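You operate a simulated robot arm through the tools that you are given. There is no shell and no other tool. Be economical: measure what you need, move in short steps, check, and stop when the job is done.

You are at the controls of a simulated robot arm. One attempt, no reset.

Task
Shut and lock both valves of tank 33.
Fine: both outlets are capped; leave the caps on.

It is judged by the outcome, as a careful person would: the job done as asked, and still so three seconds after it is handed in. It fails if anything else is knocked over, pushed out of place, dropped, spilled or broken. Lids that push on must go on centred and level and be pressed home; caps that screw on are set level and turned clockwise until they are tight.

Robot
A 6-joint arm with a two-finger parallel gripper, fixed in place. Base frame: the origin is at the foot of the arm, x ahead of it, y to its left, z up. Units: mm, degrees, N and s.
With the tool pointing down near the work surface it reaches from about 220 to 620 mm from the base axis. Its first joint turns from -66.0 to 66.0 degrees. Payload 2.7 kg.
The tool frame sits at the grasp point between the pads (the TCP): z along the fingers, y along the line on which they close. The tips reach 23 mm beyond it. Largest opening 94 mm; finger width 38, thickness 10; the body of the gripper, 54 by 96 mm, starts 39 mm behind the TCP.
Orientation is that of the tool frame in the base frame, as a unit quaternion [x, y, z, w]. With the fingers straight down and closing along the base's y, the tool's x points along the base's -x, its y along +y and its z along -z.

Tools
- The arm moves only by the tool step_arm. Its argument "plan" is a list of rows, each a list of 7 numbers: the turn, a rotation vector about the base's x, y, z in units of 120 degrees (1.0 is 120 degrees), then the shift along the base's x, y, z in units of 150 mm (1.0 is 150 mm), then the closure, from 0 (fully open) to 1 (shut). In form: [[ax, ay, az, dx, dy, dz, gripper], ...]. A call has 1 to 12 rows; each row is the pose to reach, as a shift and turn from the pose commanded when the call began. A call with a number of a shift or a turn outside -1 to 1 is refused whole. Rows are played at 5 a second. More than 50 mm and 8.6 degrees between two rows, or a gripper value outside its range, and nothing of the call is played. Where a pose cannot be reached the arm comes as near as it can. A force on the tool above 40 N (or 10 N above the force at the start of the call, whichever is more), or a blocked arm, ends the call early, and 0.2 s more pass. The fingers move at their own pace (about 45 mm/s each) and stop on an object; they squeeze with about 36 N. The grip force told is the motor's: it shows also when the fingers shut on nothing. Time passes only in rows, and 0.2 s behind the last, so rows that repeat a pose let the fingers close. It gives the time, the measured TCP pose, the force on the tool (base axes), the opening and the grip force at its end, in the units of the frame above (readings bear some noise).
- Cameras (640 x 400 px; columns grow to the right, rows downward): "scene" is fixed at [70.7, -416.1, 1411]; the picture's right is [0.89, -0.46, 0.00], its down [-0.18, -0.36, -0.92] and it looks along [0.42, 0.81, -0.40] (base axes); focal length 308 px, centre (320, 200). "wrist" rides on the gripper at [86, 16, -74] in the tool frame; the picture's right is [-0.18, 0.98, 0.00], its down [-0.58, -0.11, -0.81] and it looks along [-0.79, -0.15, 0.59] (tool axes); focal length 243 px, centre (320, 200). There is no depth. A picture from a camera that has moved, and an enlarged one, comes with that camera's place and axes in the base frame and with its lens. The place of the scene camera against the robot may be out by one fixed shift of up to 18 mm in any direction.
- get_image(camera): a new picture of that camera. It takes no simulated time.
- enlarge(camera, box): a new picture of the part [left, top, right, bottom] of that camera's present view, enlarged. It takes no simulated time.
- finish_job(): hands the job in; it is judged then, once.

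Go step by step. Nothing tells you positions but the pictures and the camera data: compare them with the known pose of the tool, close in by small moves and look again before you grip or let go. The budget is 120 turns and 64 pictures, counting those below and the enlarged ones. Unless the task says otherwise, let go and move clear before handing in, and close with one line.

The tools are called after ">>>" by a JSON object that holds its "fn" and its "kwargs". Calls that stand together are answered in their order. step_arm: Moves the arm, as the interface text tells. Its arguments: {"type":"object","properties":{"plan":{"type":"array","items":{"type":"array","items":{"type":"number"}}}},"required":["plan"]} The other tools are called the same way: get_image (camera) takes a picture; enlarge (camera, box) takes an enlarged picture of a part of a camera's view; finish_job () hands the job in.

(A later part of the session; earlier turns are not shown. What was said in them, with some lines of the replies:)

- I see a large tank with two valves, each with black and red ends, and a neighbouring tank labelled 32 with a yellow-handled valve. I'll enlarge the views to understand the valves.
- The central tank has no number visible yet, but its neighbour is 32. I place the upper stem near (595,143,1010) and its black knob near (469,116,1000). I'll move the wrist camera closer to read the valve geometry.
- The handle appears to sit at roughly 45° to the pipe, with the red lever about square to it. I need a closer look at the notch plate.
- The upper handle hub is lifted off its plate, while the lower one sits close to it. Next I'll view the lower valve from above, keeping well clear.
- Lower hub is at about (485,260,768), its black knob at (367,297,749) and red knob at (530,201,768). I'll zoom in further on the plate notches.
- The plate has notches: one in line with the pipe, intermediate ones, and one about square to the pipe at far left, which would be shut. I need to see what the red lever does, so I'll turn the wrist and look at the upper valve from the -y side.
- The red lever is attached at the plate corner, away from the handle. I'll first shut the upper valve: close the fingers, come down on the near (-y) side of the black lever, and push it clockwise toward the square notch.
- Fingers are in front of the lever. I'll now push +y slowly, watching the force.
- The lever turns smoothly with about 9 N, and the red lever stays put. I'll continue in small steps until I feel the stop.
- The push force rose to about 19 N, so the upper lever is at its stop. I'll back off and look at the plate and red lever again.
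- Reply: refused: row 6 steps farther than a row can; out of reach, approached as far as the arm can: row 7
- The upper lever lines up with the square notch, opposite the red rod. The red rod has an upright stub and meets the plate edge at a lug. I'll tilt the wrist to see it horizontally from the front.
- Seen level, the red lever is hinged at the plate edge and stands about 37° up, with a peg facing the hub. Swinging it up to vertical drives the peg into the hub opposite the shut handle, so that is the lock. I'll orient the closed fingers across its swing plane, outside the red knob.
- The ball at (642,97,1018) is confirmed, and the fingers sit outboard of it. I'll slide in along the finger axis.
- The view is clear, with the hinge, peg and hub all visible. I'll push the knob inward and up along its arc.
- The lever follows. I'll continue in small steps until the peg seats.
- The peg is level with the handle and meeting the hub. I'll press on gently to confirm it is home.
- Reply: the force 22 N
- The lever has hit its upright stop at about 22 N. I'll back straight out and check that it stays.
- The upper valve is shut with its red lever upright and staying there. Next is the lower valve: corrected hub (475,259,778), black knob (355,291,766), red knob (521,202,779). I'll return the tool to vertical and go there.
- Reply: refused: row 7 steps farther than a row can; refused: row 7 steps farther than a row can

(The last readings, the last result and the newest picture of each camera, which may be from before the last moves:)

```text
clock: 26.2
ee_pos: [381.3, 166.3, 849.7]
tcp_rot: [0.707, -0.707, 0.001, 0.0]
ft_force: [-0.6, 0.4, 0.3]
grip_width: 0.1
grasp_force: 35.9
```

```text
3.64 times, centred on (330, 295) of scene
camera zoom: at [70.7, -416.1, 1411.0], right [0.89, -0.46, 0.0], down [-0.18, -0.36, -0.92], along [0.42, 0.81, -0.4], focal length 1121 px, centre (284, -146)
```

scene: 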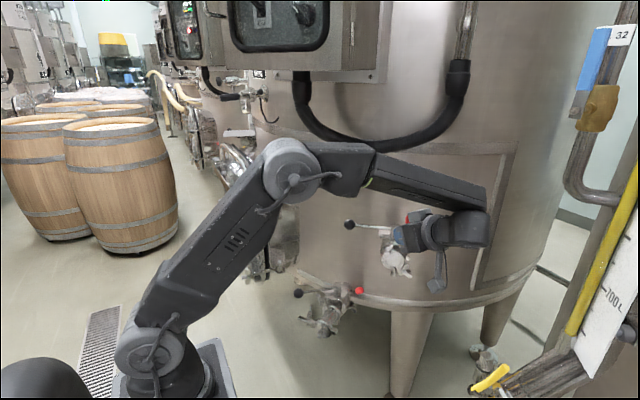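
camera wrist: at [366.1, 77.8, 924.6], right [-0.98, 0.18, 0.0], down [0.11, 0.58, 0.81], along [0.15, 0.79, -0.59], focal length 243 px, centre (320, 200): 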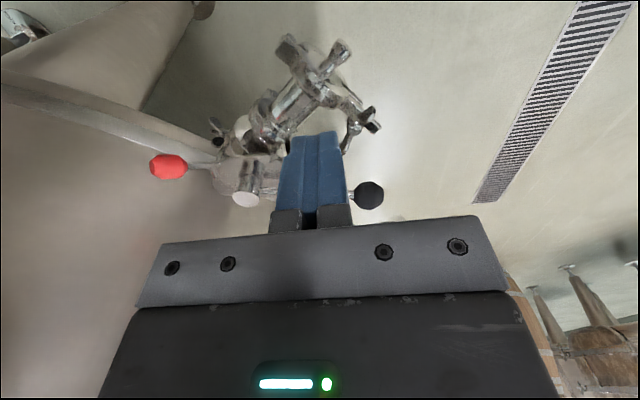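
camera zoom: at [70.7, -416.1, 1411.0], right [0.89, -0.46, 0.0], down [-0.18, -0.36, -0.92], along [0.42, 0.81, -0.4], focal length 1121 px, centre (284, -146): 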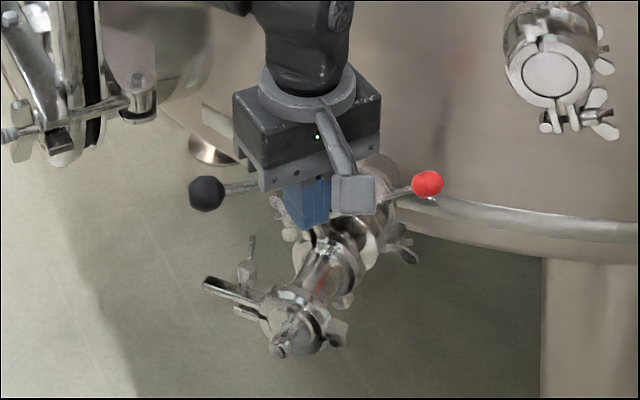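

A sample-tap stem tops out near (372,239,750), so I'll push the lower lever closer to its hub, at about 60 mm radius and tip height about 755, to stay clear.

>>> {"fn": "step_arm", "kwargs": {"plan": [[0, 0, 0, 0.1, 0.21, 0, 1], [0, 0, 0, 0.18, 0.43, 0, 1], [0, 0, 0, 0.18, 0.43, -0.2, 1], [0, 0, 0, 0.18, 0.43, -0.35, 1], [0, 0, 0, 0.18, 0.43, -0.475, 1]]}}

>>> {"fn": "get_image", "kwargs": {"camera": "wrist"}}

>>> {"fn": "enlarge", "kwargs": {"camera": "scene", "box": [280, 250, 370, 330]}}

```text
clock: 27.4
ee_pos: [410.9, 230.4, 780.0]
tcp_rot: [-0.707, 0.707, 0.0, 0.0]
ft_force: [0.0, 0.6, -0.3]
grip_width: 0.0
grasp_force: 35.6
```

```text
20 pictures are left
camera wrist: at [394.1, 143.0, 853.4], right [-0.98, 0.18, 0.0], down [0.11, 0.58, 0.81], along [0.15, 0.79, -0.59], focal length 243 px, centre (320, 200)
```

wrist: 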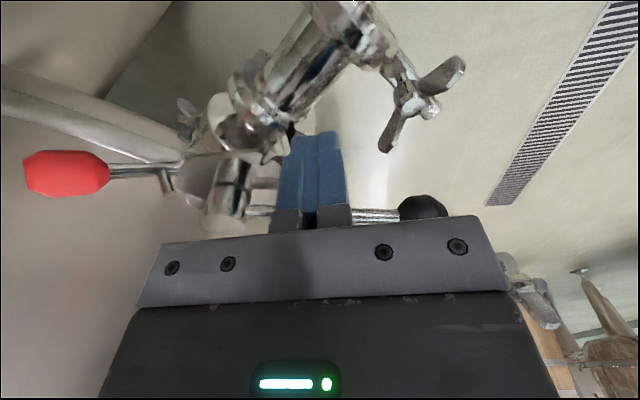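

```text
5.00 times, centred on (325, 290) of scene
camera zoom: at [70.7, -416.0, 1411.0], right [0.89, -0.46, 0.0], down [-0.18, -0.36, -0.92], along [0.42, 0.81, -0.4], focal length 1541 px, centre (295, -250)
```

zoom: 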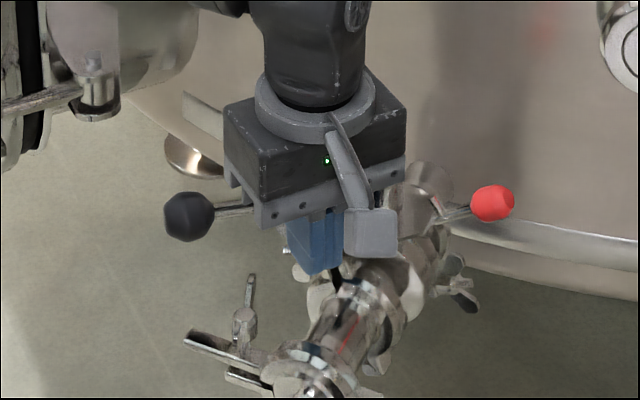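

>>> {"fn": "step_arm", "kwargs": {"plan": [[0, 0, 0, 0.0, 0.08, -0.01, 1], [0, 0, 0, 0.01, 0.15, -0.01, 1], [0, 0, 0, 0.02, 0.2, -0.01, 1], [0, 0, 0, 0.03, 0.25, -0.01, 1], [0, 0, 0, 0.035, 0.3, -0.01, 1], [0, 0, 0, 0.04, 0.34, -0.01, 1]]}}

>>> {"fn": "enlarge", "kwargs": {"camera": "scene", "box": [280, 250, 370, 330]}}

```text
clock: 28.8
ee_pos: [415.8, 282.8, 776.1]
tcp_rot: [0.707, -0.707, 0.0, 0.0]
ft_force: [0.3, -8.1, -0.2]
grip_width: 0.1
grasp_force: 36.5
```

```text
5.00 times, centred on (325, 290) of scene
camera zoom: at [70.7, -416.2, 1411.0], right [0.89, -0.46, 0.0], down [-0.18, -0.36, -0.92], along [0.42, 0.81, -0.4], focal length 1541 px, centre (295, -250)
```

zoom: 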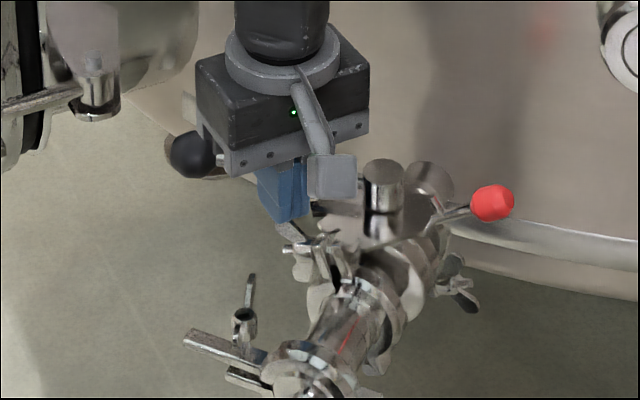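

The knob is at about 138°, with about 9° to go. I'll continue in fine steps to the stop.

>>> {"fn": "step_arm", "kwargs": {"plan": [[0, 0, 0, 0.006, 0.02, 0, 1], [0, 0, 0, 0.012, 0.04, 0, 1], [0, 0, 0, 0.016, 0.055, 0, 1], [0, 0, 0, 0.02, 0.07, 0, 1]]}}

```text
clock: 29.8
ee_pos: [419.2, 292.9, 777.3]
tcp_rot: [0.708, -0.706, 0.0, -0.001]
ft_force: [-0.4, -3.9, -1.3]
grip_width: 0.0
grasp_force: 35.7
```

>>> {"fn": "step_arm", "kwargs": {"plan": [[0, 0, 0, 0.003, 0.015, 0, 1], [0, 0, 0, 0.006, 0.03, 0, 1], [0, 0, 0, 0.008, 0.04, 0, 1]]}}

>>> {"fn": "enlarge", "kwargs": {"camera": "scene", "box": [280, 250, 370, 330]}}

```text
clock: 30.6
ee_pos: [418.9, 295.7, 777.3]
tcp_rot: [-0.707, 0.707, 0.0, -0.002]
ft_force: [-5.4, -20.1, 10.2]
grip_width: 0.0
grasp_force: 36.0
```

```text
5.00 times, centred on (325, 290) of scene
camera zoom: at [70.4, -416.6, 1410.9], right [0.89, -0.46, 0.0], down [-0.18, -0.36, -0.92], along [0.42, 0.81, -0.4], focal length 1541 px, centre (295, -250)
```

zoom: 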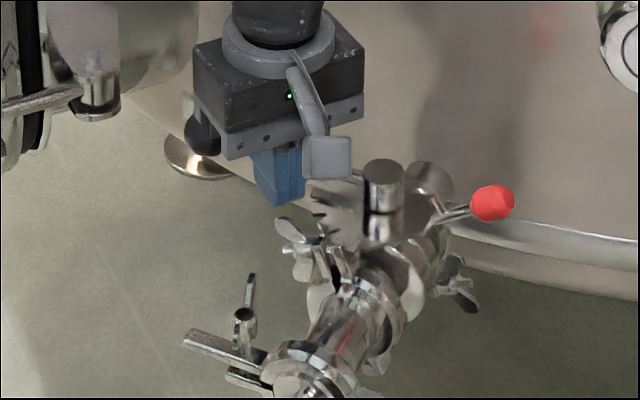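

The lower lever is hard on its stop at about 20 N. I'll back out and set up for the lower red lever with a 36° tilt and the finger axis square to its swing plane.

>>> {"fn": "step_arm", "kwargs": {"plan": [[0, 0, 0, 0, -0.2, 0, 1], [0, 0, 0, 0, -0.42, 0, 1], [0, 0, 0, 0, -0.46, 0.2, 1], [0, 0, 0, 0, -0.5, 0.45, 1], [0, 0, 0, 0.05, -0.72, 0.62, 1], [0, 0, 0, 0.1, -0.98, 0.62, 1]]}}

>>> {"fn": "step_arm", "kwargs": {"plan": [[0.06, 0, 0, 0.05, 0, 0, 1], [0.12, 0, 0, 0.1, 0, 0, 1], [0.18, 0, 0, 0.15, 0, 0, 1], [0.24, 0, 0, 0.2, 0, 0, 1], [0.3, 0, 0, 0.2, 0, 0, 1]]}}

>>> {"fn": "step_arm", "kwargs": {"plan": [[0, 0, -0.062, 0.05, 0, 0, 1], [0, 0, -0.124, 0.1, 0, 0, 1], [0, 0, -0.186, 0.15, 0, 0, 1], [0, 0, -0.248, 0.2, 0, -0.05, 1], [0, 0, -0.31, 0.25, 0, -0.1, 1], [0, 0, -0.37, 0.27, 0, -0.15, 1], [0, 0, -0.4275, 0.27, 0, -0.19, 1]]}}

>>> {"fn": "get_image", "kwargs": {"camera": "wrist"}}

```text
clock: 32.0
ee_pos: [435.3, 152.8, 870.7]
tcp_rot: [-0.706, 0.708, 0.0, 0.0]
ft_force: [-0.1, -0.3, -0.6]
grip_width: 0.1
grasp_force: 36.4
```

```text
clock: 33.2
ee_pos: [464.5, 152.2, 868.8]
tcp_rot: [0.672, -0.672, -0.219, -0.219]
ft_force: [-0.8, 0.0, 0.2]
grip_width: 0.0
grasp_force: 35.7
```

```text
clock: 34.8
ee_pos: [502.8, 150.7, 841.7]
tcp_rot: [-0.315, 0.897, 0.103, 0.292]
ft_force: [0.7, -0.1, -0.8]
grip_width: 0.1
grasp_force: 36.3
```

```text
16 pictures are left
camera wrist: at [405.4, 91.7, 851.8], right [-0.5, 0.86, 0.11], down [0.07, -0.09, 0.99], along [0.87, 0.5, -0.01], focal length 243 px, centre (320, 200)
```

wrist: 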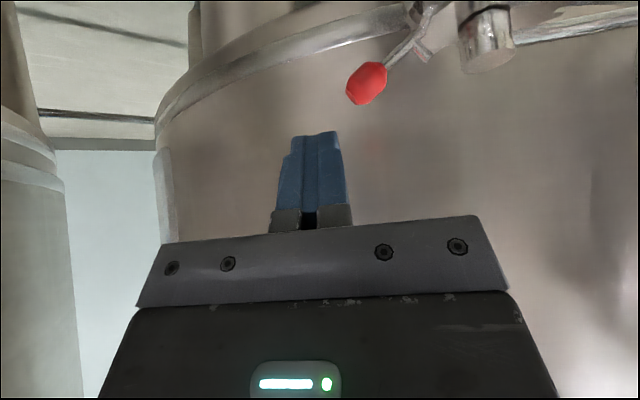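

The knob's predicted position (521,202,779) matches this view. I'm advancing along the finger axis.

>>> {"fn": "step_arm", "kwargs": {"plan": [[0, 0, 0, 0.07, 0.058, -0.127, 1], [0, 0, 0, 0.143, 0.116, -0.253, 1], [0, 0, 0, 0.22, 0.18, -0.38, 1]]}}

>>> {"fn": "get_image", "kwargs": {"camera": "wrist"}}

```text
clock: 35.6
ee_pos: [538.2, 178.2, 784.2]
tcp_rot: [-0.315, 0.897, 0.102, 0.292]
ft_force: [-0.4, -0.3, 0.1]
grip_width: 0.1
grasp_force: 36.1
```

```text
15 pictures are left
camera wrist: at [440.2, 118.3, 794.5], right [-0.5, 0.86, 0.11], down [0.07, -0.09, 0.99], along [0.86, 0.5, -0.01], focal length 243 px, centre (320, 200)
```

wrist: 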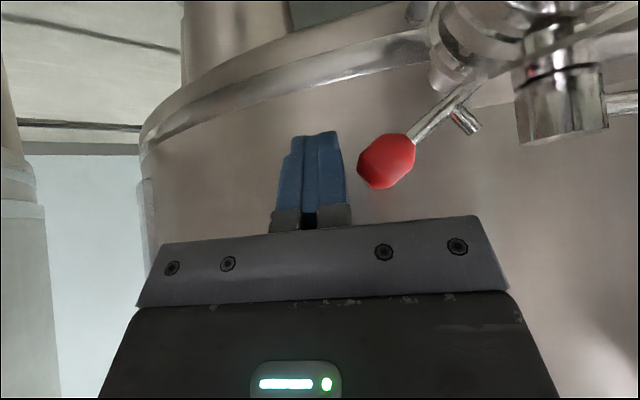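

>>> {"fn": "step_arm", "kwargs": {"plan": [[0, 0, 0, -0.033, 0.041, 0, 1], [0, 0, 0, -0.071, 0.088, 0.04, 1], [0, 0, 0, -0.096, 0.12, 0.07, 1], [0, 0, 0, -0.121, 0.151, 0.09, 1], [0, 0, 0, -0.138, 0.172, 0.1, 1], [0, 0, 0, -0.154, 0.193, 0.11, 1]]}}

>>> {"fn": "get_image", "kwargs": {"camera": "wrist"}}

```text
clock: 36.6
ee_pos: [526.3, 195.0, 799.4]
tcp_rot: [-0.313, 0.897, 0.098, 0.296]
ft_force: [-0.8, -6.1, 4.1]
grip_width: 0.2
grasp_force: 35.7
stopped in row 4: the force on the tool passed its limit (the readings are from after the stop); the commanded pose is now the measured one
```

```text
14 pictures are left
camera wrist: at [426.1, 136.2, 809.3], right [-0.49, 0.86, 0.1], down [0.05, -0.09, 0.99], along [0.87, 0.5, 0.0], focal length 243 px, centre (320, 200)
```

wrist: 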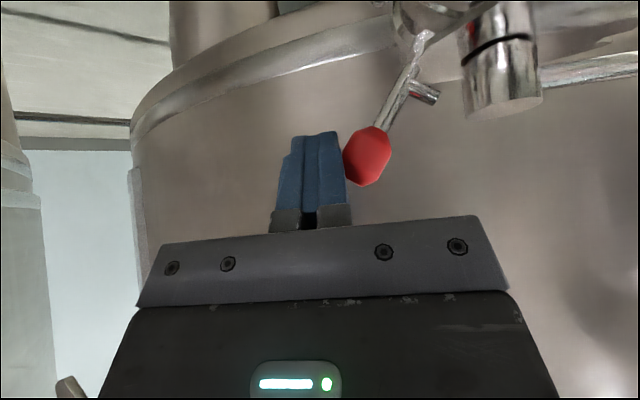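

The push was stopped by force partway. I'll check the scene for an unintended contact before continuing.

>>> {"fn": "get_image", "kwargs": {"camera": "scene"}}

>>> {"fn": "enlarge", "kwargs": {"camera": "wrist", "box": [320, 0, 560, 200]}}

```text
13 pictures are left
```

scene: 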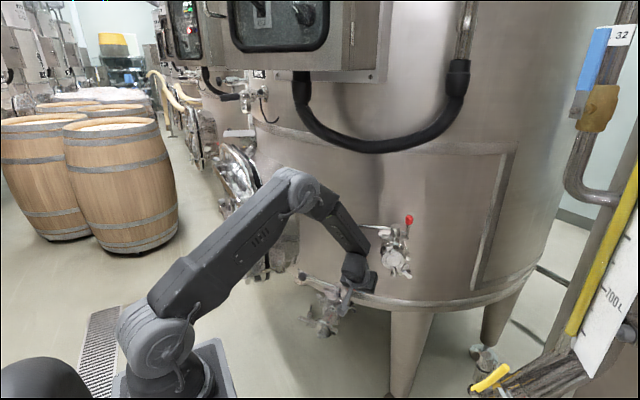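

```text
2.00 times, centred on (440, 100) of wrist
camera zoom: at [426.1, 136.2, 809.3], right [-0.49, 0.86, 0.1], down [0.05, -0.09, 0.99], along [0.87, 0.5, 0.0], focal length 485 px, centre (80, 400)
```

zoom: 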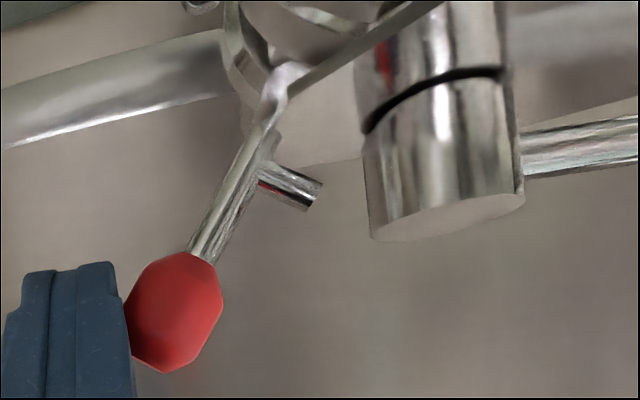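

Nothing else appears to be touching. I'll try again with smaller, slower steps along the lever's arc.

>>> {"fn": "step_arm", "kwargs": {"plan": [[0, 0, 0, -0.008, 0.01, 0.007, 1], [0, 0, 0, -0.016, 0.021, 0.013, 1], [0, 0, 0, -0.024, 0.031, 0.018, 1]]}}

```text
clock: 37.4
ee_pos: [521.8, 200.3, 803.9]
tcp_rot: [-0.312, 0.897, 0.099, 0.297]
ft_force: [-2.9, -17.4, 16.7]
grip_width: 0.0
grasp_force: 35.9
```

>>> {"fn": "step_arm", "kwargs": {"plan": [[0, 0, 0, -0.008, 0.01, 0.004, 1], [0, 0, 0, -0.016, 0.021, 0.007, 1], [0, 0, 0, -0.024, 0.031, 0.01, 1], [0, 0, 0, -0.033, 0.041, 0.012, 1]]}}

>>> {"fn": "get_image", "kwargs": {"camera": "wrist"}}

```text
clock: 38.4
ee_pos: [515.1, 207.1, 804.1]
tcp_rot: [-0.313, 0.897, 0.1, 0.295]
ft_force: [0.1, -1.0, 0.6]
grip_width: 0.1
grasp_force: 35.5
```

```text
11 pictures are left
camera wrist: at [415.5, 148.2, 812.4], right [-0.5, 0.86, 0.1], down [0.06, -0.09, 0.99], along [0.87, 0.5, -0.01], focal length 243 px, centre (320, 200)
```

wrist: 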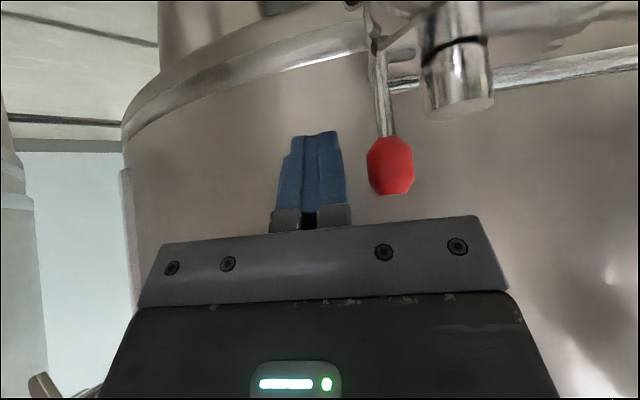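

The lever snapped over to upright on its own. A gentle press will confirm it is home.

>>> {"fn": "step_arm", "kwargs": {"plan": [[0, 0, 0, -0.02, 0.025, 0, 1], [0, 0, 0, -0.035, 0.044, 0, 1], [0, 0, 0, -0.045, 0.056, 0, 1], [0, 0, 0, -0.055, 0.069, 0, 1]]}}

```text
clock: 39.4
ee_pos: [506.9, 217.6, 804.4]
tcp_rot: [-0.313, 0.897, 0.1, 0.295]
ft_force: [0.1, -2.4, -0.4]
grip_width: 0.3
grasp_force: 35.2
```

>>> {"fn": "step_arm", "kwargs": {"plan": [[0, 0, 0, -0.01, 0.012, 0, 1], [0, 0, 0, -0.02, 0.024, 0, 1]]}}

```text
clock: 40.0
ee_pos: [506.8, 218.2, 805.1]
tcp_rot: [-0.312, 0.897, 0.098, 0.298]
ft_force: [19.9, -15.5, -2.9]
grip_width: 0.1
grasp_force: 36.1
```

Firm resistance at the stop, about 25 N. I'll back out and check both valves.

>>> {"fn": "step_arm", "kwargs": {"plan": [[0, 0, 0, 0.08, -0.1, 0, 1], [0, 0, 0, 0.12, -0.18, 0.02, 1], [0, 0, 0, 0.02, -0.28, 0.25, 1], [0, 0, 0, -0.1, -0.4, 0.45, 1], [0, 0, 0, -0.3, -0.55, 0.5, 1], [0, 0, 0, -0.5, -0.75, 0.5, 1], [0, 0, 0, -0.75, -0.9, 0.5, 1], [0, 0, 0, -0.98, -0.98, 0.5, 1]]}}

>>> {"fn": "enlarge", "kwargs": {"camera": "scene", "box": [280, 250, 370, 330]}}

>>> {"fn": "enlarge", "kwargs": {"camera": "scene", "box": [335, 195, 435, 270]}}

```text
clock: 41.8
ee_pos: [357.8, 71.8, 879.8]
tcp_rot: [-0.312, 0.897, 0.098, 0.296]
ft_force: [-0.2, 1.6, -0.1]
grip_width: 0.0
grasp_force: 36.2
```

```text
5.00 times, centred on (325, 290) of scene
camera zoom: at [70.7, -416.0, 1411.0], right [0.89, -0.46, 0.0], down [-0.18, -0.36, -0.92], along [0.42, 0.81, -0.4], focal length 1541 px, centre (295, -250)
```

zoom: 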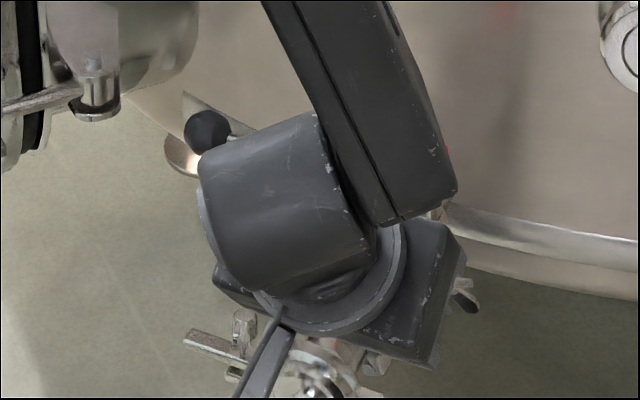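

```text
5.33 times, centred on (385, 232) of scene
camera zoom: at [70.7, -416.0, 1411.0], right [0.89, -0.46, 0.0], down [-0.18, -0.36, -0.92], along [0.42, 0.81, -0.4], focal length 1644 px, centre (-27, 27)
```

zoom: 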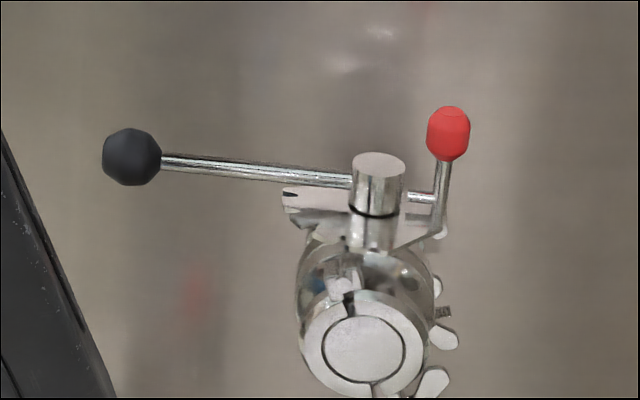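

The upper valve is fine. I'll move the arm up out of the way to see the lower one.

>>> {"fn": "step_arm", "kwargs": {"plan": [[0, 0, 0, 0, 0, 0.3, 1], [0, 0, 0, -0.1, 0, 0.6, 1], [0, 0, 0, -0.25, 0, 0.85, 1], [0, 0, 0, -0.4, 0.1, 1, 1]]}}

>>> {"fn": "enlarge", "kwargs": {"camera": "scene", "box": [280, 250, 370, 330]}}

```text
clock: 42.8
ee_pos: [299.8, 89.9, 1029.0]
tcp_rot: [-0.314, 0.897, 0.1, 0.296]
ft_force: [-0.1, -0.2, -1.0]
grip_width: 0.0
grasp_force: 36.4
```

```text
5.00 times, centred on (325, 290) of scene
camera zoom: at [70.7, -416.1, 1411.0], right [0.89, -0.46, 0.0], down [-0.18, -0.36, -0.92], along [0.42, 0.81, -0.4], focal length 1541 px, centre (295, -250)
```

zoom: 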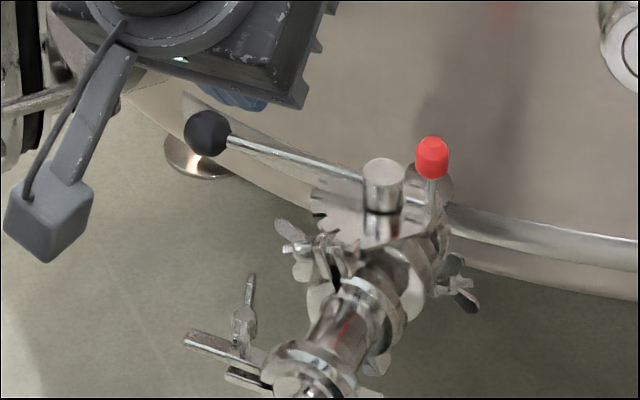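

Both black levers sit on their stops square to the pipes and both red levers stand upright with pegs at the hubs. The arm is clear and the caps are untouched, so I'm handing in.

>>> {"fn": "finish_job", "kwargs": {}}

```text
The job is handed in.
```

I turned both valves on the tank I took to be 33 to their shut stops and swung their red lock levers upright; the caps stayed on. I never saw a "33" on it: I went by the "32" label next to it.
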